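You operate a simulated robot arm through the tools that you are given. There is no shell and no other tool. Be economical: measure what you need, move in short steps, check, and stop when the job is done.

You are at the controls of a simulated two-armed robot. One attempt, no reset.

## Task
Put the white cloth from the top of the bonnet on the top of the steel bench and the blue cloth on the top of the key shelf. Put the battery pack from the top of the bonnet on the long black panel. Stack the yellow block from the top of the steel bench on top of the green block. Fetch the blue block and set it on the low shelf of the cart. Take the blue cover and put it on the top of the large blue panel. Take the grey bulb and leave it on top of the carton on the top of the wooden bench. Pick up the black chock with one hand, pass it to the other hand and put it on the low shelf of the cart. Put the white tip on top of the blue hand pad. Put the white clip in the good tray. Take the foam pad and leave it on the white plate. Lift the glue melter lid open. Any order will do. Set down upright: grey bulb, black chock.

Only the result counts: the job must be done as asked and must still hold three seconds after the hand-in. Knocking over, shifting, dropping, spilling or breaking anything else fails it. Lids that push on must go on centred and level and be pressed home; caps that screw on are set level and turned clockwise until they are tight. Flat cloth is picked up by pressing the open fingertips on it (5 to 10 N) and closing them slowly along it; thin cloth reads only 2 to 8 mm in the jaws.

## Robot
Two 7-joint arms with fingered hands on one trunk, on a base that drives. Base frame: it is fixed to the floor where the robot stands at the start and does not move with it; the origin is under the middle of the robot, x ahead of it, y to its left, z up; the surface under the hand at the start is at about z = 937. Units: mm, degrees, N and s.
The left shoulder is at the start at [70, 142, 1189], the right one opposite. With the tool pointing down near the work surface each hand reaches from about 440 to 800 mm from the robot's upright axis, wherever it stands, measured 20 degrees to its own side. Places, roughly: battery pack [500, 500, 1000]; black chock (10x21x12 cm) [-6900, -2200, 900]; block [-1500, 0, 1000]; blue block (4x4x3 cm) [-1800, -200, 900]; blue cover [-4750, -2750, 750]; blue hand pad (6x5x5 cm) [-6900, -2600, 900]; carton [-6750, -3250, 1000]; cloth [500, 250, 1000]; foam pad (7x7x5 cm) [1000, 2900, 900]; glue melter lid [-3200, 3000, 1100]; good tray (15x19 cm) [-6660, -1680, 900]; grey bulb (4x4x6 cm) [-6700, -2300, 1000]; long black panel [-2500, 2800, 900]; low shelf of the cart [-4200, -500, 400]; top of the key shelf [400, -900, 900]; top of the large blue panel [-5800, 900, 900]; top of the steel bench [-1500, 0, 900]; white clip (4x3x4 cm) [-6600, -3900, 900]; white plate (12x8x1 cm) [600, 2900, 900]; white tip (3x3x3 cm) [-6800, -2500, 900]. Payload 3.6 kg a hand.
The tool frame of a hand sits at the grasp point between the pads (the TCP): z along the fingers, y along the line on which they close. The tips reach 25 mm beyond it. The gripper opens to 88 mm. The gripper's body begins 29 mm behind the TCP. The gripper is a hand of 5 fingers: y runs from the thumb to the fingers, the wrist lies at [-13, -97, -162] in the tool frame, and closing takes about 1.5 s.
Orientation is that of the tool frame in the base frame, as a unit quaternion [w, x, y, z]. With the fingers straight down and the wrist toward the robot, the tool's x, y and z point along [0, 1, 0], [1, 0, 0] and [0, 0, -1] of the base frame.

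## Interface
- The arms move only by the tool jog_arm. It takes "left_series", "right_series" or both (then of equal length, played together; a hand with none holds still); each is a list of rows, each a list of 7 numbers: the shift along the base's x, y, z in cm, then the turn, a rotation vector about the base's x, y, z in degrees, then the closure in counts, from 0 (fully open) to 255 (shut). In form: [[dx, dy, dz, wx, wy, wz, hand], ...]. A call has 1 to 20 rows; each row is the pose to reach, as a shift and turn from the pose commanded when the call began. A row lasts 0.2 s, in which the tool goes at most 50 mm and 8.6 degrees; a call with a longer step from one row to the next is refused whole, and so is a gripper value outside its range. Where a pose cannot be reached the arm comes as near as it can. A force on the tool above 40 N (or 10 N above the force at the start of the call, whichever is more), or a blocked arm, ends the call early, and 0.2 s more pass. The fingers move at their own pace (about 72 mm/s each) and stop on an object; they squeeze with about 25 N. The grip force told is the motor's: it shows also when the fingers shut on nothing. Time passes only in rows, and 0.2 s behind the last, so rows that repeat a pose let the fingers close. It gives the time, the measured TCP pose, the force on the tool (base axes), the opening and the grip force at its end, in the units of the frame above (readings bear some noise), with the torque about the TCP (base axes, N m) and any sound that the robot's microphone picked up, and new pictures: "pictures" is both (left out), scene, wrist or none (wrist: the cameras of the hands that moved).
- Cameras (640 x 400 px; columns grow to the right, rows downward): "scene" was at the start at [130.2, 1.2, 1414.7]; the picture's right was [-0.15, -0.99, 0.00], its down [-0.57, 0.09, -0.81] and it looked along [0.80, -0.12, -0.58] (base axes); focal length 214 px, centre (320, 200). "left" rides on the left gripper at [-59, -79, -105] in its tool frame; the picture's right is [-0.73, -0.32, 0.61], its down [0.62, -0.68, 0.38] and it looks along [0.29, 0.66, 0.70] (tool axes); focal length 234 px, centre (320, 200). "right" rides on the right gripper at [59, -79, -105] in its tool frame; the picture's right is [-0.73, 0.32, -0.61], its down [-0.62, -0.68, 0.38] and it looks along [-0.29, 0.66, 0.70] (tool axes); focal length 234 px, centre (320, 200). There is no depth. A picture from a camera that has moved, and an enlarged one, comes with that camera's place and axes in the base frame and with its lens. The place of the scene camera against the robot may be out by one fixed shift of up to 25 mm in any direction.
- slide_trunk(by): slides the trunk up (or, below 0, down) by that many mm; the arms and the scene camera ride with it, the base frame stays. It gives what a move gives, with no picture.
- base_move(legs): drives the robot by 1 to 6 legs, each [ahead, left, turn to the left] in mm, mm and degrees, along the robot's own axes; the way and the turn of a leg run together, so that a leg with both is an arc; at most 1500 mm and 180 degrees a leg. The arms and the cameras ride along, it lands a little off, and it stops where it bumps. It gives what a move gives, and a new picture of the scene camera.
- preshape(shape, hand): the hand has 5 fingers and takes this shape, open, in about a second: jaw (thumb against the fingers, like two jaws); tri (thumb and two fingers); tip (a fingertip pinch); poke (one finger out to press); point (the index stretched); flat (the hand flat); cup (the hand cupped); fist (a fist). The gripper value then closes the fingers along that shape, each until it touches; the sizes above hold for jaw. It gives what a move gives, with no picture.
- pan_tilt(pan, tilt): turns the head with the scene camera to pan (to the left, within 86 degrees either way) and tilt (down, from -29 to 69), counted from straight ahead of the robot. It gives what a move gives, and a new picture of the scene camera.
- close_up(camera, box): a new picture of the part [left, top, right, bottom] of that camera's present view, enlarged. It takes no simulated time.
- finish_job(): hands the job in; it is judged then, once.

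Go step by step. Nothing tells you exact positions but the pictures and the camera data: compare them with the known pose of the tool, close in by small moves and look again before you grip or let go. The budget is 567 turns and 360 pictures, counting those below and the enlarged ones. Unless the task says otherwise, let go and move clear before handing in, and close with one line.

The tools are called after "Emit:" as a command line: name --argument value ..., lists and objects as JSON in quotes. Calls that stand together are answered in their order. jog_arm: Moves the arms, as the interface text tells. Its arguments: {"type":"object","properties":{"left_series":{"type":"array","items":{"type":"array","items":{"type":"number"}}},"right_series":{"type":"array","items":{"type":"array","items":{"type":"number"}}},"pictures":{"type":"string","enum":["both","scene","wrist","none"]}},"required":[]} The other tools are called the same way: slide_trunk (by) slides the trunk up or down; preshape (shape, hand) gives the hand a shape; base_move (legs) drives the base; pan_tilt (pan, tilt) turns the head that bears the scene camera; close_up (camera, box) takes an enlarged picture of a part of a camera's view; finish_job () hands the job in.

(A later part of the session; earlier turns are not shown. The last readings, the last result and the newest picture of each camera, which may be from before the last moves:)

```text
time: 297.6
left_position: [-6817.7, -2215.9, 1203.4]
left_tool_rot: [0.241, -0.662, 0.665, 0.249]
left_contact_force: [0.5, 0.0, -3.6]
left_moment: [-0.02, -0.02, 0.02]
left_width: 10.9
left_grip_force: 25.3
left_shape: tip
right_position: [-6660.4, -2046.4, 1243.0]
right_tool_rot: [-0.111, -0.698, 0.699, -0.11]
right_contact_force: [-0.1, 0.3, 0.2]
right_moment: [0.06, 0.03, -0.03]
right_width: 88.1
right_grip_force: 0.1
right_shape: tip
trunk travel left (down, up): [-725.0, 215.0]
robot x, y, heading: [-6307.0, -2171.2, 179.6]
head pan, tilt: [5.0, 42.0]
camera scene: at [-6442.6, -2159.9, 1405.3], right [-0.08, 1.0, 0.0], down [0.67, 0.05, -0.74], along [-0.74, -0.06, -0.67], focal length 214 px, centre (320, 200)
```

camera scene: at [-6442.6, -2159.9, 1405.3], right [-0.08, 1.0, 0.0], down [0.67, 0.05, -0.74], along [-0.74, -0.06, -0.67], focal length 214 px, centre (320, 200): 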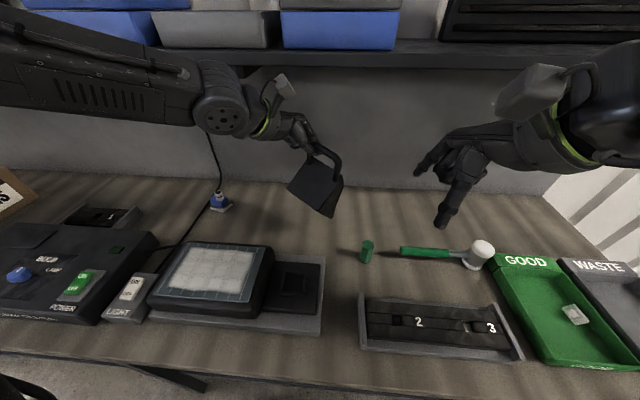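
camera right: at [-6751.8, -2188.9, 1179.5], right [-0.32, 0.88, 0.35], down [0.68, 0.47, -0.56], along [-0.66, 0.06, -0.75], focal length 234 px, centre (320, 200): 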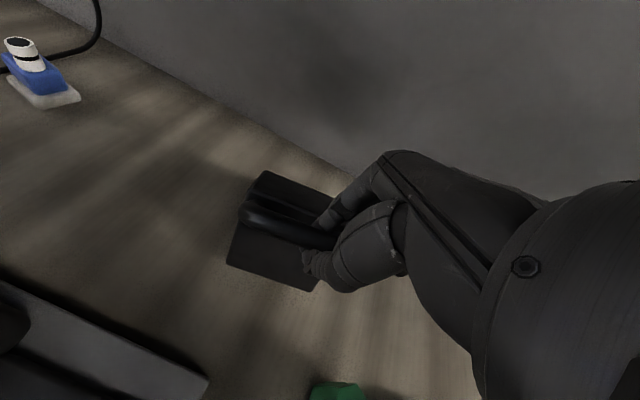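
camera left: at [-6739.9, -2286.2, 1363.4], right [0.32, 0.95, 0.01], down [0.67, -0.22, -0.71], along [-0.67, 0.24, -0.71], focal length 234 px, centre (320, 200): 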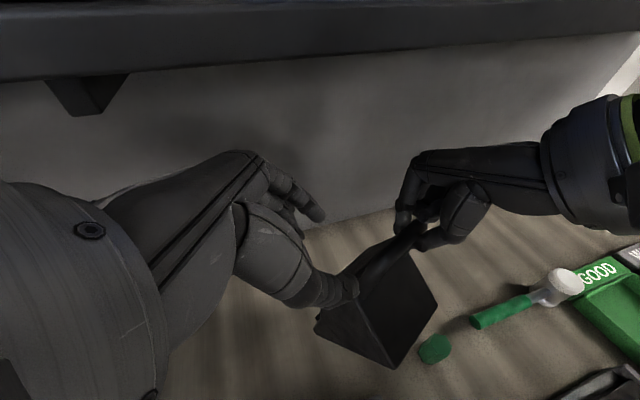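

I raise and pull back the chock, then drive away from the bench toward the cart.

Emit:
jog_arm --left_series '[[2, 0, 3, 0, 0, 0, 255], [4, 0, 6, 0, 0, 0, 255], [7, 0, 9, 0, 0, 0, 255], [11, 0, 10, 0, 0, 0, 255], [14, 0, 10, 0, 0, 0, 255]]' --right_series '[[0, 0, 0, 6, 0, 0, 0], [0, 0, 0, 12, 0, 0, 0], [1, 0, 0, 18, 0, 0, 0], [3, 0, 0, 18, 0, 0, 0], [5, 0, 0, 18, 0, 0, 0]]' --pictures "none"

Emit:
base_move --legs '[[-700, 0, 0]]'

```text
time: 298.8
left_position: [-6675.9, -2216.6, 1306.2]
left_tool_rot: [0.242, -0.66, 0.665, 0.251]
left_contact_force: [0.6, 0.6, -3.8]
left_moment: [-0.02, -0.02, 0.04]
left_width: 10.7
left_grip_force: 24.8
left_shape: tip
right_position: [-6609.7, -2046.2, 1242.7]
right_tool_rot: [0.0, -0.707, 0.707, 0.001]
right_contact_force: [-0.2, 0.4, 0.4]
right_moment: [-0.03, 0.0, 0.0]
right_width: 88.0
right_grip_force: 0.0
right_shape: tip
trunk travel left (down, up): [-725.0, 215.0]
robot x, y, heading: [-6301.2, -2167.7, 179.5]
head pan, tilt: [5.0, 42.0]
```

```text
time: 302.6
left_position: [-5984.5, -2220.8, 1305.5]
left_tool_rot: [-0.241, 0.666, -0.659, -0.252]
left_contact_force: [-0.5, -0.3, -2.8]
left_moment: [-0.03, 0.02, 0.01]
left_width: 10.6
left_grip_force: 24.8
left_shape: tip
right_position: [-5920.3, -2050.4, 1242.1]
right_tool_rot: [0.0, 0.713, -0.701, 0.001]
right_contact_force: [0.1, 0.1, -0.1]
right_moment: [0.01, 0.0, 0.01]
right_width: 87.8
right_grip_force: 0.0
right_shape: tip
trunk travel left (down, up): [-725.0, 215.0]
robot x, y, heading: [-5615.5, -2164.6, -179.4]
head pan, tilt: [5.0, 42.0]
camera scene: at [-5752.0, -2161.0, 1405.0], right [-0.1, 1.0, 0.0], down [0.67, 0.07, -0.74], along [-0.74, -0.07, -0.67], focal length 214 px, centre (320, 200)
```

scene: 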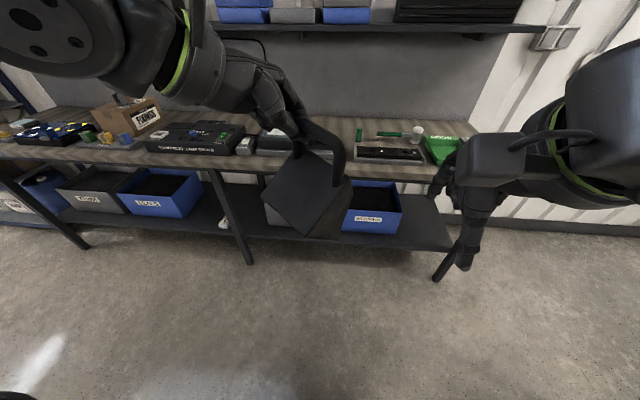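

I drive across to face the cart: first right, then turn right 90°, then strafe along to x≈-3910.

Emit:
base_move --legs '[[0, -665, 0], [0, 0, -90.6], [0, -850, 0], [0, -850, 0]]'

Emit:
pan_tilt --pan 12 --tilt 35

```text
time: 318.1
left_position: [-4006.1, -1059.8, 1305.5]
left_tool_rot: [0.348, -0.022, 0.937, 0.014]
left_contact_force: [0.5, 0.2, -3.9]
left_moment: [0.01, 0.03, -0.01]
left_width: 10.5
left_grip_force: 25.1
left_shape: tip
right_position: [-3833.7, -1118.2, 1241.7]
right_tool_rot: [0.0, -0.026, 1.0, 0.0]
right_contact_force: [0.8, -0.4, 0.1]
right_moment: [-0.01, 0.01, 0.01]
right_width: 88.0
right_grip_force: 0.1
right_shape: tip
trunk travel left (down, up): [-725.0, 215.0]
robot x, y, heading: [-3937.2, -1431.4, 92.6]
head pan, tilt: [5.0, 42.0]
camera scene: at [-3959.0, -1283.8, 1405.0], right [0.99, 0.13, 0.0], down [0.09, -0.66, -0.74], along [-0.1, 0.74, -0.67], focal length 214 px, centre (320, 200)
```

scene: 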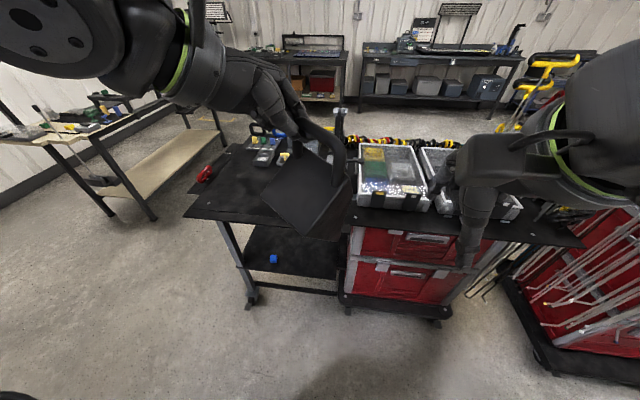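

```text
time: 318.8
left_position: [-4004.7, -1060.3, 1304.8]
left_tool_rot: [0.348, -0.022, 0.937, 0.014]
left_contact_force: [-0.3, -0.6, -4.1]
left_moment: [0.0, 0.04, 0.03]
left_width: 10.6
left_grip_force: 25.2
left_shape: tip
right_position: [-3833.4, -1118.4, 1241.5]
right_tool_rot: [0.0, -0.026, 1.0, 0.001]
right_contact_force: [-0.4, -0.2, 1.0]
right_moment: [-0.03, 0.0, 0.0]
right_width: 88.0
right_grip_force: 0.0
right_shape: tip
trunk travel left (down, up): [-725.0, 215.0]
robot x, y, heading: [-3937.2, -1431.1, 92.6]
head pan, tilt: [12.0, 35.0]
camera scene: at [-3969.2, -1281.4, 1415.5], right [0.97, 0.25, 0.0], down [0.14, -0.56, -0.82], along [-0.21, 0.79, -0.57], focal length 214 px, centre (320, 200)
```

scene: 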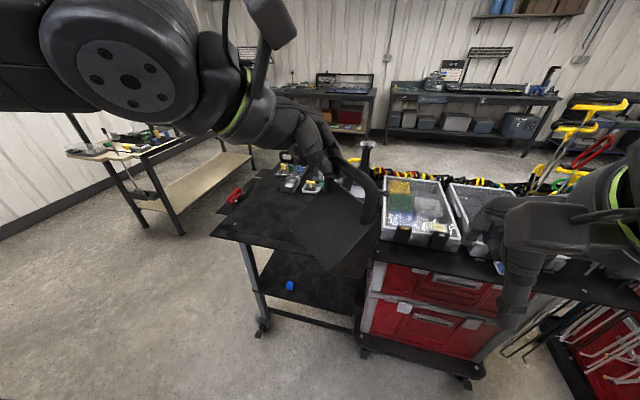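

I back off, lower the trunk and move the left hand left a bit.

Emit:
base_move --legs '[[-200, 0, -2.6]]'

Emit:
slide_trunk --by -400

Emit:
slide_trunk --by -190

Emit:
jog_arm --left_series '[[-4, 2, 0, 0, 0, 0, 255], [-8, 4, 0, 0, 0, 0, 255], [-11, 6, 0, 0, 0, 0, 255], [-11, 6, 0, 0, 0, 0, 255]]' --pictures "none"

Emit:
pan_tilt --pan 12 --tilt 20

```text
time: 320.4
left_position: [-3982.9, -1260.7, 1304.4]
left_tool_rot: [0.349, 0.0, 0.937, 0.006]
left_contact_force: [0.1, 0.4, -4.8]
left_moment: [0.05, 0.05, -0.02]
left_width: 10.9
left_grip_force: 24.6
left_shape: tip
right_position: [-3813.4, -1326.0, 1240.3]
right_tool_rot: [0.001, -0.003, 1.0, -0.001]
right_contact_force: [0.6, 0.2, 0.6]
right_moment: [0.0, -0.02, -0.01]
right_width: 87.7
right_grip_force: 0.1
right_shape: tip
trunk travel left (down, up): [-725.0, 215.0]
robot x, y, heading: [-3933.8, -1638.1, 89.8]
head pan, tilt: [12.0, 35.0]
camera scene: at [-3958.8, -1483.4, 1415.3], right [0.98, 0.21, 0.0], down [0.12, -0.56, -0.82], along [-0.17, 0.8, -0.58], focal length 214 px, centre (320, 200)
```

scene: 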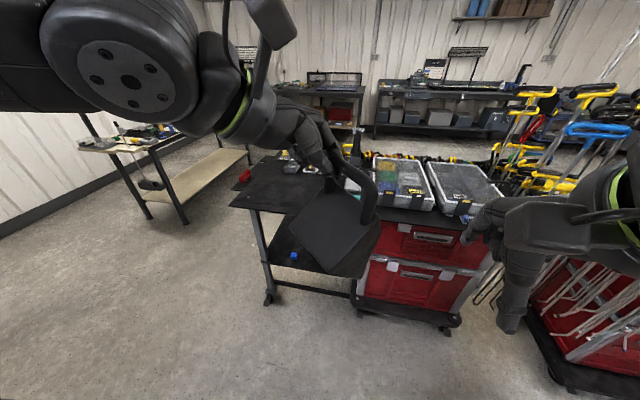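

```text
time: 324.3
left_position: [-3982.9, -1262.5, 905.0]
left_tool_rot: [0.348, 0.0, 0.938, 0.007]
left_contact_force: [0.2, 0.0, -3.8]
left_moment: [0.04, 0.05, -0.03]
left_width: 10.7
left_grip_force: 24.8
left_shape: tip
right_position: [-3813.7, -1329.3, 842.3]
right_tool_rot: [0.0, -0.003, 1.0, 0.0]
right_contact_force: [0.4, 0.4, -0.5]
right_moment: [-0.03, -0.01, 0.01]
right_width: 88.0
right_grip_force: 0.0
right_shape: tip
trunk travel left (down, up): [-325.0, 615.0]
robot x, y, heading: [-3933.0, -1638.6, 90.0]
head pan, tilt: [12.0, 35.0]
```

```text
time: 326.4
left_position: [-3983.9, -1262.6, 714.5]
left_tool_rot: [0.348, 0.0, 0.937, 0.006]
left_contact_force: [-0.2, 0.3, -3.8]
left_moment: [0.02, 0.08, 0.01]
left_width: 10.6
left_grip_force: 25.3
left_shape: tip
right_position: [-3814.9, -1329.3, 652.2]
right_tool_rot: [-0.001, -0.002, 1.0, 0.001]
right_contact_force: [0.1, 0.7, 0.3]
right_moment: [-0.01, 0.03, -0.01]
right_width: 87.9
right_grip_force: 0.1
right_shape: tip
trunk travel left (down, up): [-135.0, 805.0]
robot x, y, heading: [-3932.5, -1637.5, 89.7]
head pan, tilt: [12.0, 35.0]
```

```text
time: 327.4
left_position: [-4094.5, -1203.9, 713.8]
left_tool_rot: [0.349, 0.001, 0.937, 0.006]
left_contact_force: [-0.8, -0.1, -4.4]
left_moment: [0.03, 0.11, -0.02]
left_width: 10.5
left_grip_force: 24.6
left_shape: tip
right_position: [-3815.6, -1329.5, 651.9]
right_tool_rot: [0.0, -0.003, 1.0, 0.0]
right_contact_force: [0.2, 0.1, -0.4]
right_moment: [0.0, 0.0, 0.01]
right_width: 87.8
right_grip_force: 0.0
right_shape: tip
trunk travel left (down, up): [-135.0, 805.0]
robot x, y, heading: [-3936.4, -1635.7, 90.0]
head pan, tilt: [12.0, 35.0]
```

```text
time: 328.1
left_position: [-4094.0, -1205.0, 713.5]
left_tool_rot: [0.348, 0.0, 0.937, 0.007]
left_contact_force: [0.0, -1.1, -4.2]
left_moment: [0.0, 0.04, 0.02]
left_width: 10.5
left_grip_force: 25.2
left_shape: tip
right_position: [-3814.6, -1328.8, 651.2]
right_tool_rot: [0.0, -0.002, 1.0, -0.001]
right_contact_force: [-0.2, 0.9, -0.6]
right_moment: [-0.01, 0.01, 0.0]
right_width: 88.0
right_grip_force: 0.0
right_shape: tip
trunk travel left (down, up): [-135.0, 805.0]
robot x, y, heading: [-3934.1, -1638.0, 90.0]
head pan, tilt: [12.0, 20.0]
camera scene: at [-3959.9, -1480.8, 849.3], right [0.98, 0.21, 0.0], down [0.07, -0.34, -0.94], along [-0.19, 0.92, -0.34], focal length 214 px, centre (320, 200)
```

scene: 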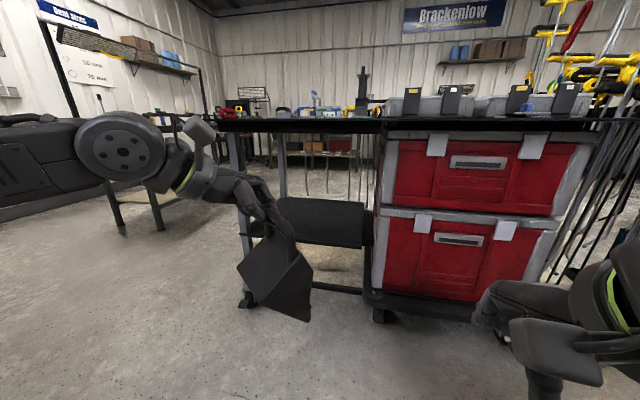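

The chock hangs with its lowest corner about z 450, clear of the shelf (408). I lower 2 cm and drive in 290 mm.

Emit:
jog_arm --left_series '[[0, 0, -1, 0, 0, 0, 255], [0, 0, -2, 0, 0, 0, 255], [0, 0, -2, 0, 0, 0, 255]]' --pictures "none"

Emit:
base_move --legs '[[290, 0, 0]]'

Emit:
close_up --camera "scene" --box '[160, 100, 400, 300]'

```text
time: 328.9
left_position: [-4092.5, -1203.7, 694.1]
left_tool_rot: [0.349, 0.0, 0.937, 0.007]
left_contact_force: [-0.4, 0.1, -4.1]
left_moment: [0.03, 0.06, 0.0]
left_width: 10.6
left_grip_force: 24.8
left_shape: tip
right_position: [-3815.8, -1328.4, 651.5]
right_tool_rot: [0.001, -0.003, 1.0, 0.0]
right_contact_force: [-0.6, 0.2, -0.1]
right_moment: [0.02, -0.02, -0.01]
right_width: 87.9
right_grip_force: 0.1
right_shape: tip
trunk travel left (down, up): [-135.0, 805.0]
robot x, y, heading: [-3932.5, -1635.2, 90.1]
head pan, tilt: [12.0, 20.0]
```

```text
time: 330.9
left_position: [-4094.9, -920.7, 693.3]
left_tool_rot: [0.349, -0.002, 0.937, 0.007]
left_contact_force: [-0.5, -0.5, -4.4]
left_moment: [0.05, 0.07, -0.02]
left_width: 10.5
left_grip_force: 24.8
left_shape: tip
right_position: [-3816.3, -1045.9, 651.6]
right_tool_rot: [0.0, -0.004, 1.0, 0.0]
right_contact_force: [-0.6, -0.4, 0.2]
right_moment: [-0.04, 0.05, 0.02]
right_width: 87.7
right_grip_force: 0.1
right_shape: tip
trunk travel left (down, up): [-135.0, 805.0]
robot x, y, heading: [-3931.6, -1354.3, 90.2]
head pan, tilt: [12.0, 20.0]
camera scene: at [-3960.8, -1197.4, 849.3], right [0.98, 0.21, 0.0], down [0.07, -0.33, -0.94], along [-0.2, 0.92, -0.34], focal length 214 px, centre (320, 200)
```

scene: 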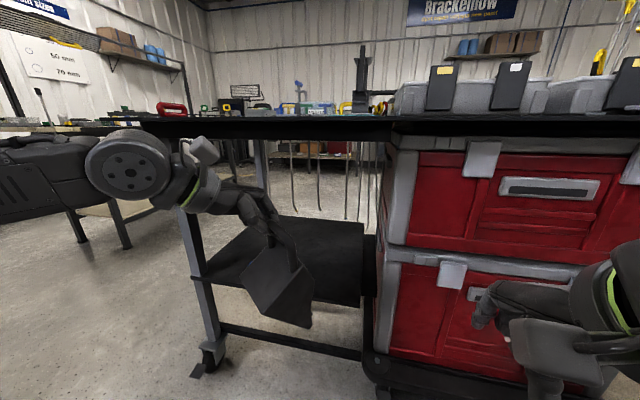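

```text
2.00 times, centred on (280, 200) of scene
camera zoom: at [-3960.8, -1197.4, 849.3], right [0.98, 0.21, 0.0], down [0.07, -0.33, -0.94], along [-0.2, 0.92, -0.34], focal length 429 px, centre (400, 200)
```

zoom: 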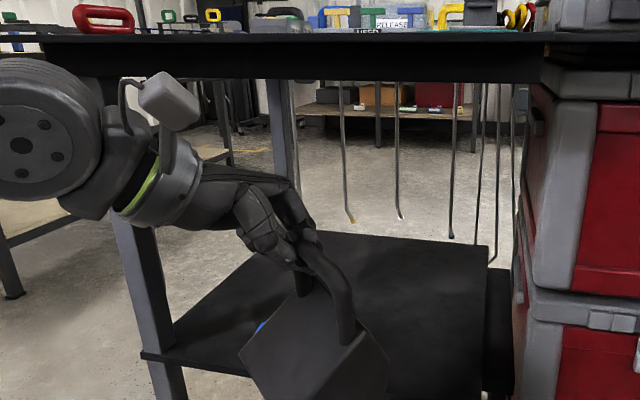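

I extend the arm forward so the toe passes over the shelf edge.

Emit:
jog_arm --left_series '[[0, 2.5, 0, 0, 0, 0, 255], [0, 5, 0, 0, 0, 0, 255], [0, 7.5, 0, 0, 0, 0, 255], [0, 7.5, 0, 0, 0, 0, 255]]' --pictures "scene"

Emit:
close_up --camera "left" --box '[0, 0, 640, 400]'

```text
time: 331.9
left_position: [-4094.8, -844.0, 695.5]
left_tool_rot: [0.349, -0.003, 0.937, 0.007]
left_contact_force: [-0.6, 0.4, -4.1]
left_moment: [0.03, 0.01, -0.01]
left_width: 10.3
left_grip_force: 24.8
left_shape: tip
right_position: [-3815.0, -1045.2, 652.1]
right_tool_rot: [0.001, -0.004, 1.0, 0.0]
right_contact_force: [0.0, 0.2, 0.1]
right_moment: [0.01, 0.02, 0.0]
right_width: 87.7
right_grip_force: 0.1
right_shape: tip
trunk travel left (down, up): [-135.0, 805.0]
robot x, y, heading: [-3937.2, -1350.6, 90.6]
head pan, tilt: [12.0, 20.0]
camera scene: at [-3960.8, -1197.5, 849.4], right [0.98, 0.21, 0.0], down [0.07, -0.33, -0.94], along [-0.2, 0.92, -0.34], focal length 214 px, centre (320, 200)
```

scene: 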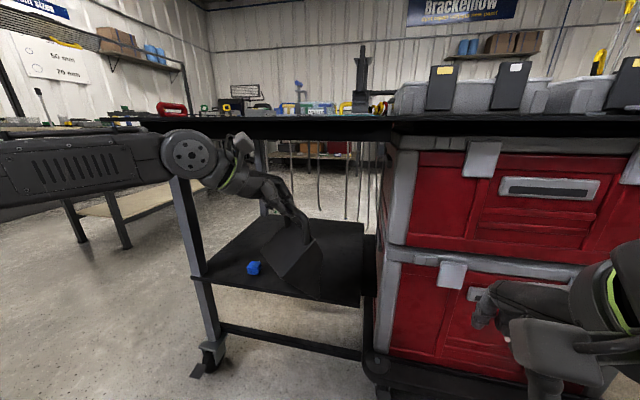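

```text
1.00 times, centred on (320, 200) of left (not enlarged: the box is as wide or as high as the picture)
camera zoom: at [-4117.6, -924.7, 812.6], right [0.95, -0.31, 0.01], down [-0.22, -0.67, -0.71], along [0.23, 0.67, -0.71], focal length 234 px, centre (320, 200)
```

zoom: 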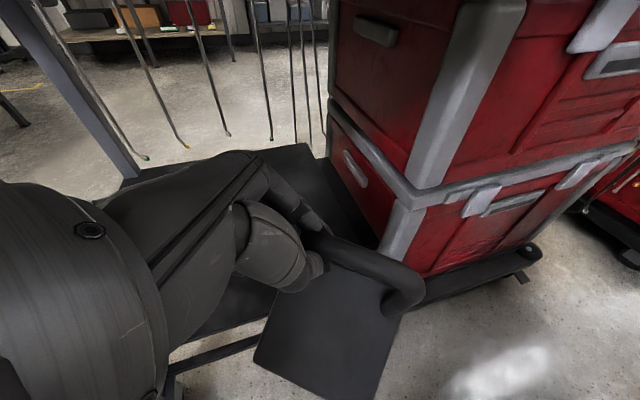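

Emit:
jog_arm --left_series '[[0, 0.5, -1, 0, 0, 0, 255], [0, 1, -2, 0, 0, 0, 255], [0, 1.5, -3, 0, 0, 0, 255], [0, 1.5, -3, 0, 0, 0, 255]]' --pictures "none"

Emit:
close_up --camera "scene" --box '[200, 140, 380, 320]'

```text
time: 332.9
left_position: [-4093.9, -831.1, 665.3]
left_tool_rot: [0.347, -0.002, 0.938, 0.008]
left_contact_force: [-0.7, -0.5, -4.2]
left_moment: [0.07, 0.07, 0.01]
left_width: 10.4
left_grip_force: 24.8
left_shape: tip
right_position: [-3816.7, -1044.9, 652.4]
right_tool_rot: [0.0, -0.004, 1.0, 0.0]
right_contact_force: [0.7, 0.2, -0.2]
right_moment: [0.0, 0.02, 0.05]
right_width: 87.7
right_grip_force: 0.1
right_shape: tip
trunk travel left (down, up): [-135.0, 805.0]
robot x, y, heading: [-3933.1, -1353.7, 90.2]
head pan, tilt: [12.0, 20.0]
```

```text
2.22 times, centred on (290, 230) of scene
camera zoom: at [-3960.8, -1197.5, 849.4], right [0.98, 0.21, 0.0], down [0.07, -0.33, -0.94], along [-0.2, 0.92, -0.34], focal length 477 px, centre (387, 133)
```

zoom: 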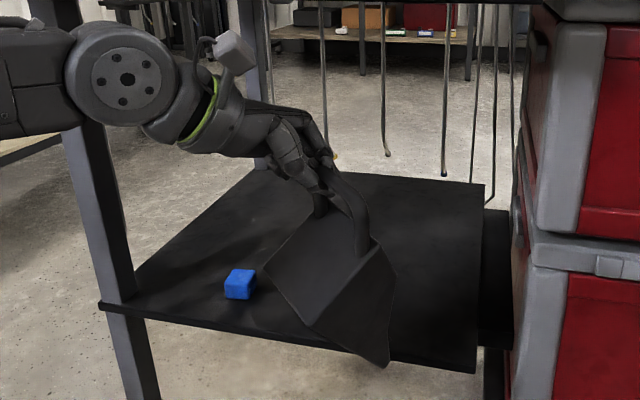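

Emit:
jog_arm --left_series '[[0, 2, 0, 0, 0, 0, 255], [0, 4, 0, 0, 0, 0, 255], [0, 4, -1, 0, 0, 0, 255], [0, 4, -2, 0, 0, 0, 255], [0, 4, -2, 0, 0, 0, 255]]' --pictures "none"

Emit:
close_up --camera "scene" --box '[200, 140, 380, 320]'

```text
time: 334.1
left_position: [-4093.6, -790.2, 643.3]
left_tool_rot: [0.348, -0.002, 0.938, 0.007]
left_contact_force: [0.1, 0.9, -4.2]
left_moment: [0.03, 0.06, 0.01]
left_width: 10.5
left_grip_force: 24.9
left_shape: tip
right_position: [-3816.0, -1044.4, 651.1]
right_tool_rot: [0.001, -0.004, 1.0, 0.0]
right_contact_force: [-0.2, -0.8, -0.3]
right_moment: [0.0, 0.06, 0.02]
right_width: 87.6
right_grip_force: 0.0
right_shape: tip
trunk travel left (down, up): [-135.0, 805.0]
robot x, y, heading: [-3932.9, -1355.0, 90.2]
head pan, tilt: [12.0, 20.0]
```

```text
2.22 times, centred on (290, 230) of scene
camera zoom: at [-3960.8, -1197.4, 849.4], right [0.98, 0.21, 0.0], down [0.07, -0.34, -0.94], along [-0.2, 0.92, -0.34], focal length 477 px, centre (387, 133)
```

zoom: 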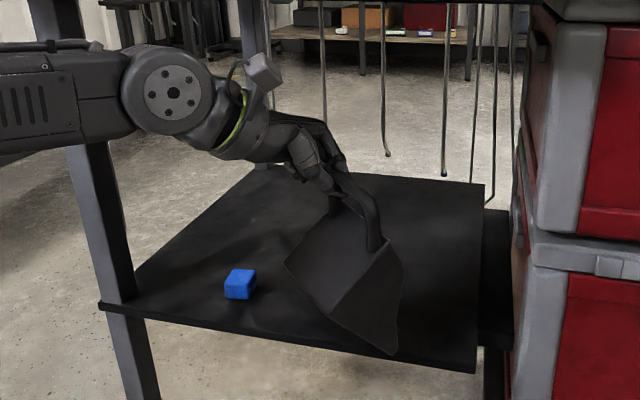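

Emit:
jog_arm --left_series '[[0, 1, -1, 0, 0, 0, 255], [0, 2, -2, 0, 0, 0, 255], [0, 2, -3, 0, 0, 0, 255], [0, 2, -3, 0, 0, 0, 255]]' --pictures "none"

Emit:
close_up --camera "scene" --box '[200, 140, 380, 320]'

```text
time: 335.1
left_position: [-4096.5, -771.2, 614.3]
left_tool_rot: [0.348, -0.003, 0.938, 0.007]
left_contact_force: [-0.7, -0.3, -3.1]
left_moment: [0.0, 0.08, -0.03]
left_width: 10.6
left_grip_force: 24.7
left_shape: tip
right_position: [-3816.0, -1045.8, 651.5]
right_tool_rot: [0.0, -0.005, 1.0, 0.0]
right_contact_force: [-0.3, -0.3, 0.7]
right_moment: [0.0, 0.01, -0.01]
right_width: 87.8
right_grip_force: 0.1
right_shape: tip
trunk travel left (down, up): [-135.0, 805.0]
robot x, y, heading: [-3934.2, -1351.9, 90.4]
head pan, tilt: [12.0, 20.0]
```

```text
2.22 times, centred on (290, 230) of scene
camera zoom: at [-3960.8, -1197.5, 849.4], right [0.98, 0.21, 0.0], down [0.07, -0.33, -0.94], along [-0.2, 0.92, -0.34], focal length 477 px, centre (387, 133)
```

zoom: 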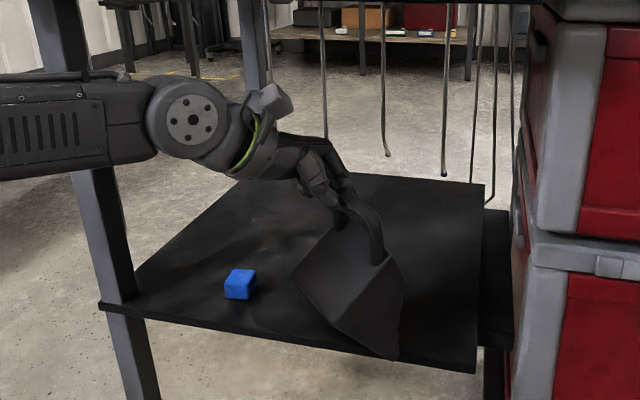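

The toe touches near the shelf edge, but must be further in before laying down. I lift 10 mm, tuck the right hand back, and drive in 110 mm.

Emit:
jog_arm --left_series '[[0, 0, 0.5, 0, 0, 0, 255], [0, 0, 1, 0, 0, 0, 255], [0, 0, 1.2, 0, 0, 0, 255], [0, 0, 1.2, 0, 0, 0, 255]]' --right_series '[[2, -3, 0, 0, 0, 0, 0], [4, -6, 0, 0, 0, 0, 0], [6, -9, 0, 0, 0, 0, 0], [8, -12, 0, 0, 0, 0, 0]]' --pictures "none"

Emit:
base_move --legs '[[110, 0, 0]]'

Emit:
close_up --camera "scene" --box '[180, 100, 400, 320]'

```text
time: 336.1
left_position: [-4095.9, -771.5, 625.7]
left_tool_rot: [0.348, -0.002, 0.937, 0.008]
left_contact_force: [0.1, -0.1, -3.9]
left_moment: [0.04, 0.07, -0.03]
left_width: 11.0
left_grip_force: 25.4
left_shape: tip
right_position: [-3811.4, -1095.1, 649.4]
right_tool_rot: [0.001, -0.004, 1.0, -0.001]
right_contact_force: [1.2, -0.2, -0.2]
right_moment: [0.0, 0.02, 0.0]
right_width: 87.7
right_grip_force: 0.1
right_shape: tip
right hand out of reach, approached as far as the arm can: row 2, 3, 4
trunk travel left (down, up): [-135.0, 805.0]
robot x, y, heading: [-3935.4, -1350.7, 90.0]
head pan, tilt: [12.0, 20.0]
```

```text
time: 337.3
left_position: [-4090.6, -660.0, 626.0]
left_tool_rot: [0.349, 0.002, 0.937, 0.006]
left_contact_force: [-0.9, 0.6, -4.7]
left_moment: [0.08, 0.05, 0.02]
left_width: 10.8
left_grip_force: 25.1
left_shape: tip
right_position: [-3809.7, -986.6, 648.0]
right_tool_rot: [0.001, 0.001, 1.0, 0.0]
right_contact_force: [0.6, 0.4, 0.2]
right_moment: [-0.01, 0.01, 0.0]
right_width: 87.6
right_grip_force: 0.1
right_shape: tip
trunk travel left (down, up): [-135.0, 805.0]
robot x, y, heading: [-3933.1, -1239.2, 89.6]
head pan, tilt: [12.0, 20.0]
camera scene: at [-3959.5, -1087.5, 849.3], right [0.98, 0.2, 0.0], down [0.07, -0.34, -0.94], along [-0.19, 0.92, -0.34], focal length 214 px, centre (320, 200)
```

scene: 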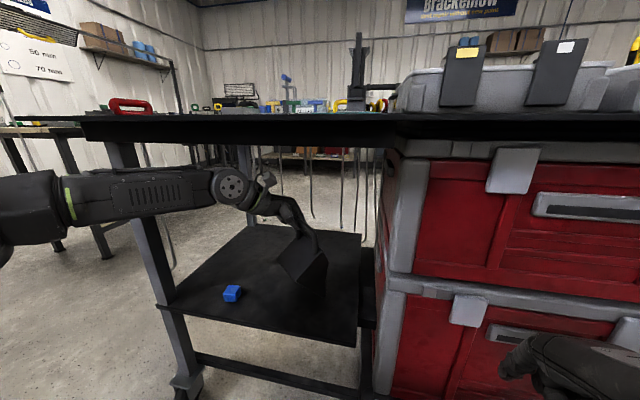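

```text
1.82 times, centred on (290, 210) of scene
camera zoom: at [-3959.5, -1087.5, 849.3], right [0.98, 0.2, 0.0], down [0.07, -0.34, -0.94], along [-0.19, 0.92, -0.34], focal length 390 px, centre (374, 182)
```

zoom: 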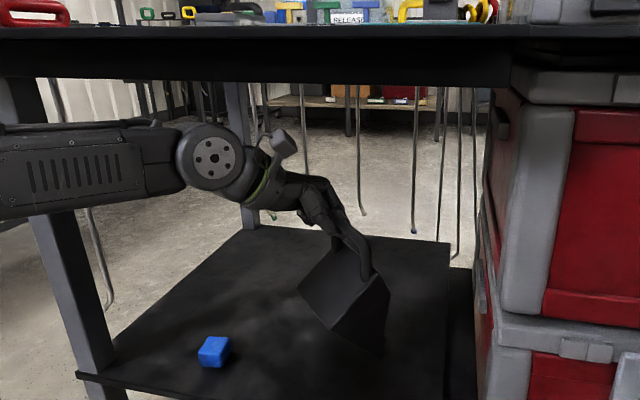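

Plenty of depth now. I lower to contact and draw the bar back toward the robot while lowering, so the base comes down.

Emit:
jog_arm --left_series '[[0, 0, -1, 0, 0, 0, 255], [0, -1, -1.7, 0, 0, 0, 255], [0, -2, -2.4, 0, 0, 0, 255], [0, -3, -3, 0, 0, 0, 255], [0, -4, -3.6, 0, 0, 0, 255], [0, -4, -3.6, 0, 0, 0, 255]]' --pictures "none"

Emit:
close_up --camera "scene" --box '[180, 140, 400, 320]'

```text
time: 338.7
left_position: [-4091.5, -700.3, 592.0]
left_tool_rot: [0.347, 0.002, 0.938, 0.005]
left_contact_force: [-1.1, -0.6, 3.1]
left_moment: [0.17, -0.08, 0.0]
left_width: 11.5
left_grip_force: 24.9
left_shape: tip
right_position: [-3809.1, -988.5, 649.3]
right_tool_rot: [0.0, 0.0, 1.0, 0.0]
right_contact_force: [0.8, -0.7, 0.8]
right_moment: [0.01, -0.01, 0.02]
right_width: 87.7
right_grip_force: 0.0
right_shape: tip
trunk travel left (down, up): [-135.0, 805.0]
robot x, y, heading: [-3933.5, -1243.2, 89.4]
head pan, tilt: [12.0, 20.0]
```

```text
2.22 times, centred on (290, 230) of scene
camera zoom: at [-3959.4, -1088.5, 849.5], right [0.98, 0.2, 0.0], down [0.07, -0.33, -0.94], along [-0.19, 0.92, -0.34], focal length 477 px, centre (387, 133)
```

zoom: 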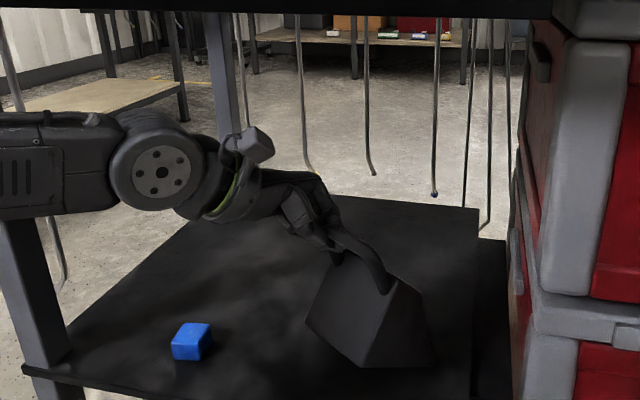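

It is coming down correctly. I continue.

Emit:
jog_arm --left_series '[[0, -1, -0.8, 0, 0, 0, 255], [0, -2, -1.6, 0, 0, 0, 255], [0, -3, -2.4, 0, 0, 0, 255], [0, -3, -2.4, 0, 0, 0, 255]]' --pictures "none"

Emit:
close_up --camera "scene" --box '[180, 140, 400, 320]'

```text
time: 339.7
left_position: [-4091.7, -730.0, 567.4]
left_tool_rot: [0.348, 0.002, 0.938, 0.007]
left_contact_force: [-2.8, -1.1, 2.0]
left_moment: [0.33, -0.06, 0.1]
left_width: 11.8
left_grip_force: 25.5
left_shape: tip
right_position: [-3809.3, -987.0, 649.4]
right_tool_rot: [0.001, 0.0, 1.0, 0.0]
right_contact_force: [-0.6, 0.4, -0.7]
right_moment: [-0.01, -0.01, 0.0]
right_width: 88.0
right_grip_force: 0.1
right_shape: tip
trunk travel left (down, up): [-135.0, 805.0]
robot x, y, heading: [-3932.7, -1244.2, 89.6]
head pan, tilt: [12.0, 20.0]
```

```text
2.22 times, centred on (290, 230) of scene
camera zoom: at [-3959.5, -1088.5, 849.5], right [0.98, 0.2, 0.0], down [0.07, -0.33, -0.94], along [-0.19, 0.92, -0.34], focal length 477 px, centre (387, 133)
```

zoom: 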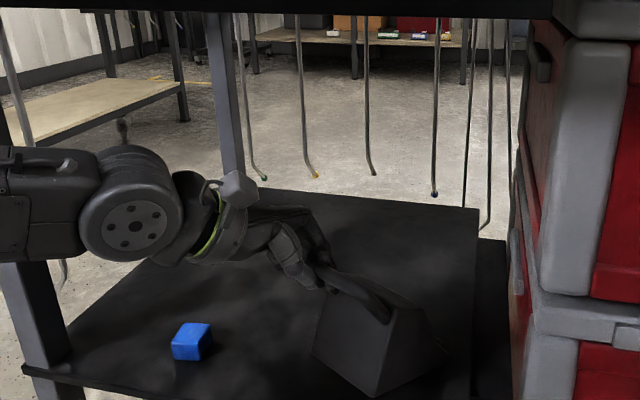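

The chock stands on its lower right edge; I lower while moving left to roll it flat.

Emit:
jog_arm --left_series '[[-0.8, -0.3, -0.6, 0, 0, 0, 255], [-1.6, -0.6, -1.2, 0, 0, 0, 255], [-2.4, -0.8, -1.8, 0, 0, 0, 255], [-2.4, -0.8, -1.8, 0, 0, 0, 255]]' --pictures "none"

Emit:
close_up --camera "scene" --box '[200, 160, 400, 320]'

```text
time: 340.7
left_position: [-4116.8, -738.6, 548.2]
left_tool_rot: [0.347, 0.002, 0.938, 0.006]
left_contact_force: [-0.1, -1.1, 2.3]
left_moment: [0.33, -0.12, 0.01]
left_width: 11.7
left_grip_force: 24.4
left_shape: tip
right_position: [-3810.1, -987.8, 649.0]
right_tool_rot: [-0.001, 0.0, 1.0, 0.0]
right_contact_force: [-0.1, -0.4, 0.2]
right_moment: [0.0, 0.0, 0.03]
right_width: 87.9
right_grip_force: 0.0
right_shape: tip
trunk travel left (down, up): [-135.0, 805.0]
robot x, y, heading: [-3930.4, -1242.6, 89.6]
head pan, tilt: [12.0, 20.0]
```

```text
2.50 times, centred on (300, 240) of scene
camera zoom: at [-3959.4, -1088.4, 849.5], right [0.98, 0.2, 0.0], down [0.07, -0.33, -0.94], along [-0.19, 0.92, -0.34], focal length 536 px, centre (370, 100)
```

zoom: 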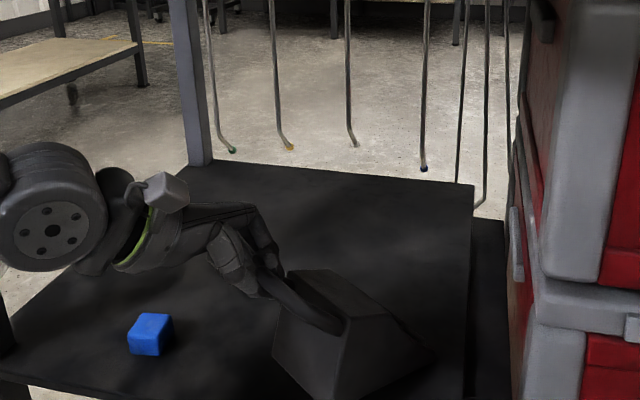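

Emit:
jog_arm --left_series '[[-0.7, 0, -0.6, 0, 0, 0, 255], [-1.4, 0, -1.1, 0, 0, 0, 255], [-2.0, 0, -1.6, 0, 0, 0, 255], [-2.0, 0, -1.6, 0, 0, 0, 255]]' --pictures "none"

Emit:
close_up --camera "scene" --box '[200, 160, 400, 320]'

```text
time: 341.7
left_position: [-4136.1, -738.7, 533.4]
left_tool_rot: [0.348, 0.002, 0.937, 0.006]
left_contact_force: [-1.0, -1.4, 0.3]
left_moment: [0.34, -0.19, -0.06]
left_width: 11.5
left_grip_force: 24.8
left_shape: tip
right_position: [-3810.9, -987.1, 648.3]
right_tool_rot: [0.0, 0.0, 1.0, 0.0]
right_contact_force: [0.2, -0.1, -0.3]
right_moment: [0.0, 0.01, -0.02]
right_width: 87.8
right_grip_force: 0.0
right_shape: tip
trunk travel left (down, up): [-135.0, 805.0]
robot x, y, heading: [-3932.2, -1240.6, 89.7]
head pan, tilt: [12.0, 20.0]
```

```text
2.50 times, centred on (300, 240) of scene
camera zoom: at [-3959.4, -1088.4, 849.5], right [0.98, 0.2, 0.0], down [0.07, -0.33, -0.94], along [-0.19, 0.92, -0.34], focal length 536 px, centre (370, 100)
```

zoom: 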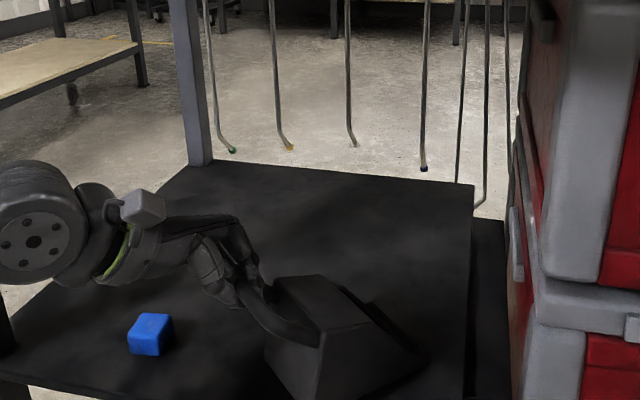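

Emit:
jog_arm --left_series '[[-0.5, 0, -0.5, 0, 0, 0, 255], [-0.8, 0, -1.0, 0, 0, 0, 255], [-0.8, 0, -1.0, 0, 0, 0, 255]]' --pictures "none"

Emit:
close_up --camera "scene" --box '[240, 200, 380, 320]'

```text
time: 342.5
left_position: [-4144.7, -738.1, 523.3]
left_tool_rot: [0.348, 0.003, 0.937, 0.007]
left_contact_force: [-2.3, -1.6, 2.0]
left_moment: [0.33, -0.18, -0.06]
left_width: 11.8
left_grip_force: 24.3
left_shape: tip
right_position: [-3810.1, -986.8, 648.3]
right_tool_rot: [0.0, -0.001, 1.0, 0.0]
right_contact_force: [-0.1, 0.2, 0.6]
right_moment: [-0.03, 0.01, 0.02]
right_width: 87.7
right_grip_force: 0.0
right_shape: tip
trunk travel left (down, up): [-135.0, 805.0]
robot x, y, heading: [-3935.1, -1243.7, 89.9]
head pan, tilt: [12.0, 20.0]
```

```text
3.33 times, centred on (310, 260) of scene
camera zoom: at [-3959.5, -1088.5, 849.5], right [0.98, 0.2, 0.0], down [0.07, -0.33, -0.94], along [-0.19, 0.92, -0.34], focal length 715 px, centre (353, 0)
```

zoom: 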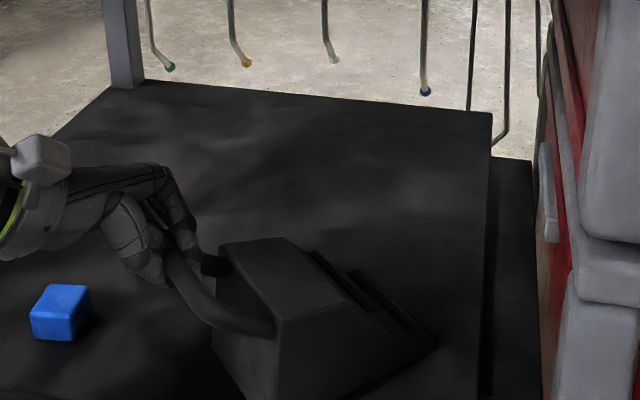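

It is essentially flat on the shelf. I open the pinch gently.

Emit:
jog_arm --left_series '[[0, 0, 0, 0, 0, 0, 235], [0, 0, 0, 0, 0, 0, 215], [0, 0, 0, 0, 0, 0, 190], [0, 0, 0, 0, 0, 0, 150], [0, 0, 0, 0, 0, 0, 110], [0, 0, 0, 0, 0, 0, 90], [0, 0, 0, 0, 0, 0, 90]]' --pictures "none"

Emit:
close_up --camera "scene" --box '[240, 200, 380, 320]'

Emit:
close_up --camera "left" --box '[200, 140, 520, 380]'

```text
time: 344.1
left_position: [-4143.3, -737.3, 522.9]
left_tool_rot: [0.348, 0.002, 0.938, 0.005]
left_contact_force: [0.3, -0.6, 0.1]
left_moment: [0.02, -0.02, 0.03]
left_width: 56.6
left_grip_force: 0.1
left_shape: tip
right_position: [-3809.5, -988.4, 647.7]
right_tool_rot: [0.0, 0.0, 1.0, 0.001]
right_contact_force: [-0.5, -0.3, 0.0]
right_moment: [0.01, 0.0, 0.01]
right_width: 87.9
right_grip_force: 0.0
right_shape: tip
trunk travel left (down, up): [-135.0, 805.0]
robot x, y, heading: [-3931.8, -1243.4, 89.7]
head pan, tilt: [12.0, 20.0]
```

```text
3.33 times, centred on (310, 260) of scene
camera zoom: at [-3959.4, -1088.1, 849.5], right [0.98, 0.2, 0.0], down [0.07, -0.34, -0.94], along [-0.19, 0.92, -0.34], focal length 715 px, centre (353, 0)
```

zoom: 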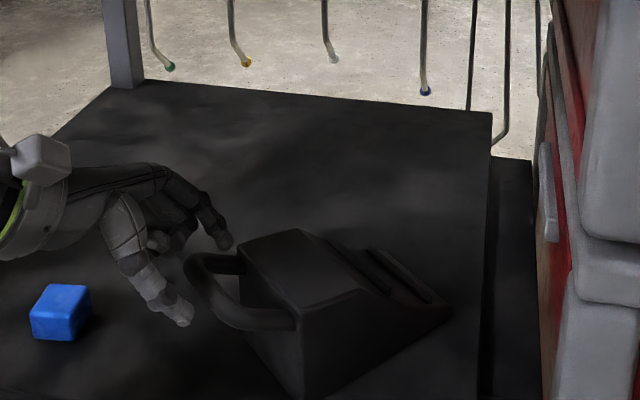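

```text
1.67 times, centred on (360, 260) of left
camera zoom: at [-4166.9, -817.9, 640.8], right [0.95, -0.32, 0.01], down [-0.22, -0.67, -0.71], along [0.23, 0.67, -0.71], focal length 390 px, centre (253, 100)
```

zoom: 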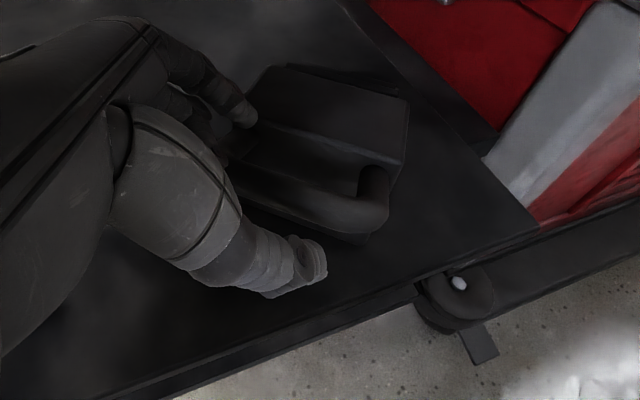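

The chock stands flat on the low shelf. I withdraw the left hand up-left and then back out.

Emit:
jog_arm --left_series '[[-1, 0, 1.2, 0, 0, 0, 90], [-2, 0, 2.4, 0, 0, 0, 90], [-3, 0, 4, 0, 0, 0, 90], [-3.5, 0, 6, 0, 0, 0, 90], [-3.5, -3, 8, 0, 0, 0, 90], [-3.5, -7, 8, 0, 0, 0, 90], [-3.5, -11, 8, 0, 0, 0, 90]]' --pictures "none"

Emit:
base_move --legs '[[-400, 0, 0]]'

Emit:
close_up --camera "scene" --box '[200, 150, 400, 300]'

```text
time: 345.7
left_position: [-4176.7, -847.4, 602.1]
left_tool_rot: [0.348, 0.002, 0.938, 0.007]
left_contact_force: [-0.1, -0.2, -0.4]
left_moment: [0.02, 0.01, 0.03]
left_width: 56.6
left_grip_force: 0.0
left_shape: tip
right_position: [-3809.7, -988.3, 648.9]
right_tool_rot: [0.0, 0.0, 1.0, 0.001]
right_contact_force: [0.2, 0.0, 0.7]
right_moment: [-0.01, 0.0, 0.03]
right_width: 88.1
right_grip_force: 0.1
right_shape: tip
trunk travel left (down, up): [-135.0, 805.0]
robot x, y, heading: [-3933.6, -1244.2, 89.5]
head pan, tilt: [12.0, 20.0]
```

```text
time: 348.1
left_position: [-4179.2, -1242.7, 602.2]
left_tool_rot: [0.348, 0.002, 0.937, 0.006]
left_contact_force: [-0.4, -0.7, 0.3]
left_moment: [0.02, 0.0, 0.01]
left_width: 56.6
left_grip_force: 0.1
left_shape: tip
right_position: [-3810.9, -1379.8, 648.5]
right_tool_rot: [0.0, -0.002, 1.0, -0.001]
right_contact_force: [0.9, 0.4, -0.1]
right_moment: [-0.01, 0.02, -0.01]
right_width: 88.0
right_grip_force: 0.1
right_shape: tip
trunk travel left (down, up): [-135.0, 805.0]
robot x, y, heading: [-3938.4, -1638.1, 90.1]
head pan, tilt: [12.0, 20.0]
camera scene: at [-3961.3, -1481.0, 849.5], right [0.98, 0.21, 0.0], down [0.07, -0.33, -0.94], along [-0.19, 0.92, -0.34], focal length 214 px, centre (320, 200)
```

scene: 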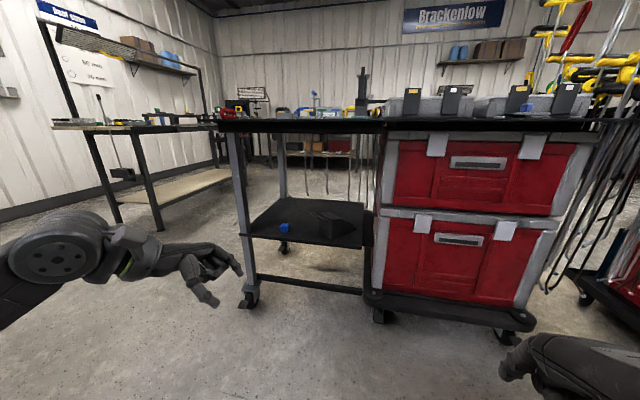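

```text
2.67 times, centred on (300, 225) of scene
camera zoom: at [-3961.3, -1481.0, 849.5], right [0.98, 0.21, 0.0], down [0.07, -0.33, -0.94], along [-0.19, 0.92, -0.34], focal length 572 px, centre (373, 133)
```

zoom: 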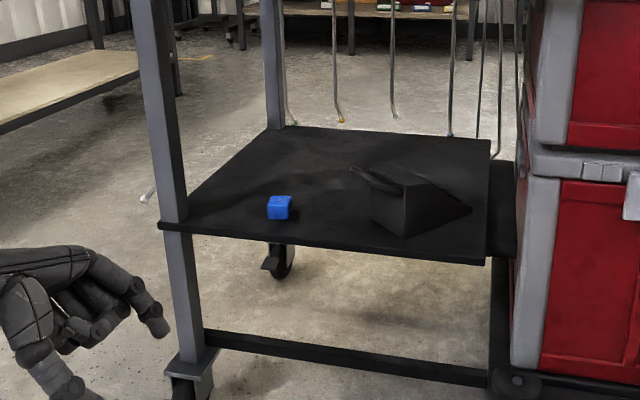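

Both items rest on the low shelf. I restore the hands and trunk and turn toward the blue cover near (-4750,-2750).

Emit:
jog_arm --left_series '[[0, 0, 1, 0, 8, 0, 40], [0, 0, 2, 0, 16, 0, 0], [0, 0, 3, 0, 24, 0, 0], [0, 0, 3, 0, 32, 0, 0], [0, 0, 3, 0, 40, 0, 0]]' --pictures "none"

Emit:
preshape --shape "jaw" --hand "left"

Emit:
preshape --shape "jaw" --hand "right"

Emit:
slide_trunk --by 400

Emit:
slide_trunk --by 190

Emit:
base_move --legs '[[0, 1000, 0], [0, 0, 90]]'

Emit:
pan_tilt --pan 60 --tilt 25

```text
time: 349.3
left_position: [-4178.1, -1241.0, 630.1]
left_tool_rot: [0.004, 0.004, 1.0, 0.007]
left_contact_force: [-0.6, 0.0, 0.0]
left_moment: [0.03, 0.0, 0.02]
left_width: 87.3
left_grip_force: 0.1
left_shape: tip
right_position: [-3812.7, -1380.5, 648.2]
right_tool_rot: [0.001, -0.002, 1.0, 0.0]
right_contact_force: [-0.4, 0.2, -0.4]
right_moment: [-0.03, 0.0, 0.0]
right_width: 87.7
right_grip_force: 0.2
right_shape: tip
trunk travel left (down, up): [-135.0, 805.0]
robot x, y, heading: [-3934.6, -1636.3, 89.7]
head pan, tilt: [12.0, 20.0]
```

```text
time: 350.2
left_position: [-4178.9, -1240.6, 631.6]
left_tool_rot: [0.007, 0.003, 1.0, 0.006]
left_contact_force: [-0.4, 0.9, -0.1]
left_moment: [0.02, 0.0, 0.02]
left_width: 87.5
left_grip_force: 0.0
left_shape: jaw
right_position: [-3812.1, -1379.4, 648.3]
right_tool_rot: [0.0, -0.002, 1.0, 0.0]
right_contact_force: [0.0, 0.6, -0.6]
right_moment: [0.0, 0.0, -0.01]
right_width: 87.8
right_grip_force: 0.0
right_shape: tip
trunk travel left (down, up): [-135.0, 805.0]
robot x, y, heading: [-3936.6, -1633.9, 89.9]
head pan, tilt: [12.0, 20.0]
```

```text
time: 351.1
left_position: [-4179.5, -1239.7, 630.2]
left_tool_rot: [0.007, 0.003, 1.0, 0.006]
left_contact_force: [-0.7, 0.2, -0.1]
left_moment: [0.02, 0.01, 0.05]
left_width: 87.5
left_grip_force: 0.1
left_shape: jaw
right_position: [-3812.2, -1380.5, 649.0]
right_tool_rot: [0.0, -0.001, 1.0, 0.0]
right_contact_force: [0.7, 0.8, -0.8]
right_moment: [0.0, 0.02, 0.02]
right_width: 87.7
right_grip_force: 0.0
right_shape: jaw
trunk travel left (down, up): [-135.0, 805.0]
robot x, y, heading: [-3937.1, -1637.3, 90.1]
head pan, tilt: [12.0, 20.0]
```

```text
time: 355.0
left_position: [-4178.1, -1241.7, 1031.4]
left_tool_rot: [0.006, 0.003, 1.0, 0.006]
left_contact_force: [0.3, -1.3, 0.0]
left_moment: [0.02, 0.01, -0.01]
left_width: 87.5
left_grip_force: 0.0
left_shape: jaw
right_position: [-3811.3, -1380.6, 1047.3]
right_tool_rot: [0.0, -0.002, 1.0, 0.0]
right_contact_force: [0.2, -0.3, -0.2]
right_moment: [-0.01, 0.01, 0.0]
right_width: 87.8
right_grip_force: 0.1
right_shape: jaw
trunk travel left (down, up): [-535.0, 405.0]
robot x, y, heading: [-3936.1, -1637.0, 89.7]
head pan, tilt: [12.0, 20.0]
```

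```text
time: 357.1
left_position: [-4178.1, -1242.0, 1220.8]
left_tool_rot: [0.006, 0.003, 1.0, 0.006]
left_contact_force: [1.0, 0.4, 0.0]
left_moment: [0.04, 0.01, 0.01]
left_width: 87.5
left_grip_force: 0.0
left_shape: jaw
right_position: [-3810.4, -1379.5, 1239.6]
right_tool_rot: [0.0, -0.002, 1.0, 0.0]
right_contact_force: [0.3, 0.6, -0.4]
right_moment: [-0.01, 0.02, 0.01]
right_width: 87.7
right_grip_force: 0.0
right_shape: jaw
trunk travel left (down, up): [-725.0, 215.0]
robot x, y, heading: [-3932.8, -1633.1, 89.9]
head pan, tilt: [12.0, 20.0]
```

```text
time: 365.9
left_position: [-5294.6, -1864.3, 1221.5]
left_tool_rot: [0.001, -0.701, 0.713, 0.008]
left_contact_force: [0.3, 0.1, -1.0]
left_moment: [0.02, -0.03, -0.01]
left_width: 87.2
left_grip_force: 0.2
left_shape: jaw
right_position: [-5152.0, -1499.6, 1238.7]
right_tool_rot: [-0.001, -0.704, 0.71, -0.001]
right_contact_force: [0.3, -0.5, 0.4]
right_moment: [0.01, 0.01, -0.04]
right_width: 87.5
right_grip_force: 0.1
right_shape: jaw
trunk travel left (down, up): [-725.0, 215.0]
robot x, y, heading: [-4897.9, -1626.5, 179.2]
head pan, tilt: [12.0, 20.0]
camera scene: at [-5045.0, -1628.7, 1439.5], right [-0.19, 0.98, 0.0], down [0.34, 0.07, -0.94], along [-0.92, -0.18, -0.34], focal length 214 px, centre (320, 200)
```

scene: 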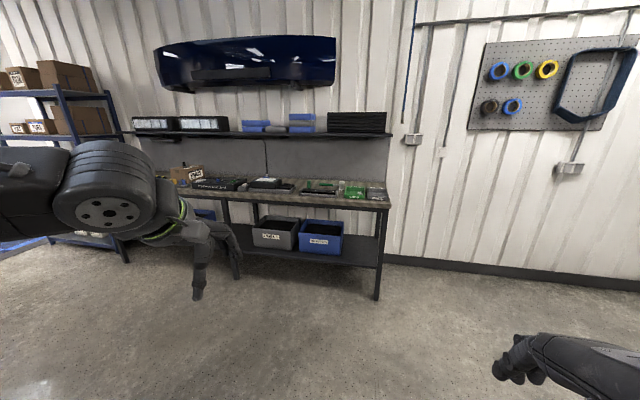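

```text
time: 367.1
left_position: [-5295.7, -1865.2, 1221.2]
left_tool_rot: [0.0, -0.701, 0.713, 0.009]
left_contact_force: [-0.4, 0.0, -0.7]
left_moment: [-0.02, 0.01, -0.02]
left_width: 87.4
left_grip_force: 0.0
left_shape: jaw
right_position: [-5152.2, -1499.5, 1237.8]
right_tool_rot: [0.0, -0.704, 0.71, 0.0]
right_contact_force: [-0.1, -0.2, 0.1]
right_moment: [-0.01, 0.05, -0.01]
right_width: 87.8
right_grip_force: 0.0
right_shape: jaw
trunk travel left (down, up): [-725.0, 215.0]
robot x, y, heading: [-4895.0, -1625.0, 179.4]
head pan, tilt: [60.0, 25.0]
camera scene: at [-5000.9, -1689.8, 1431.4], right [-0.86, 0.51, 0.0], down [0.22, 0.36, -0.91], along [-0.47, -0.78, -0.42], focal length 214 px, centre (320, 200)
```

scene: 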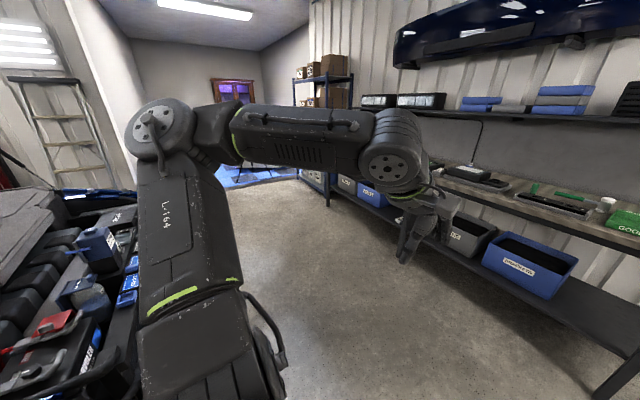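

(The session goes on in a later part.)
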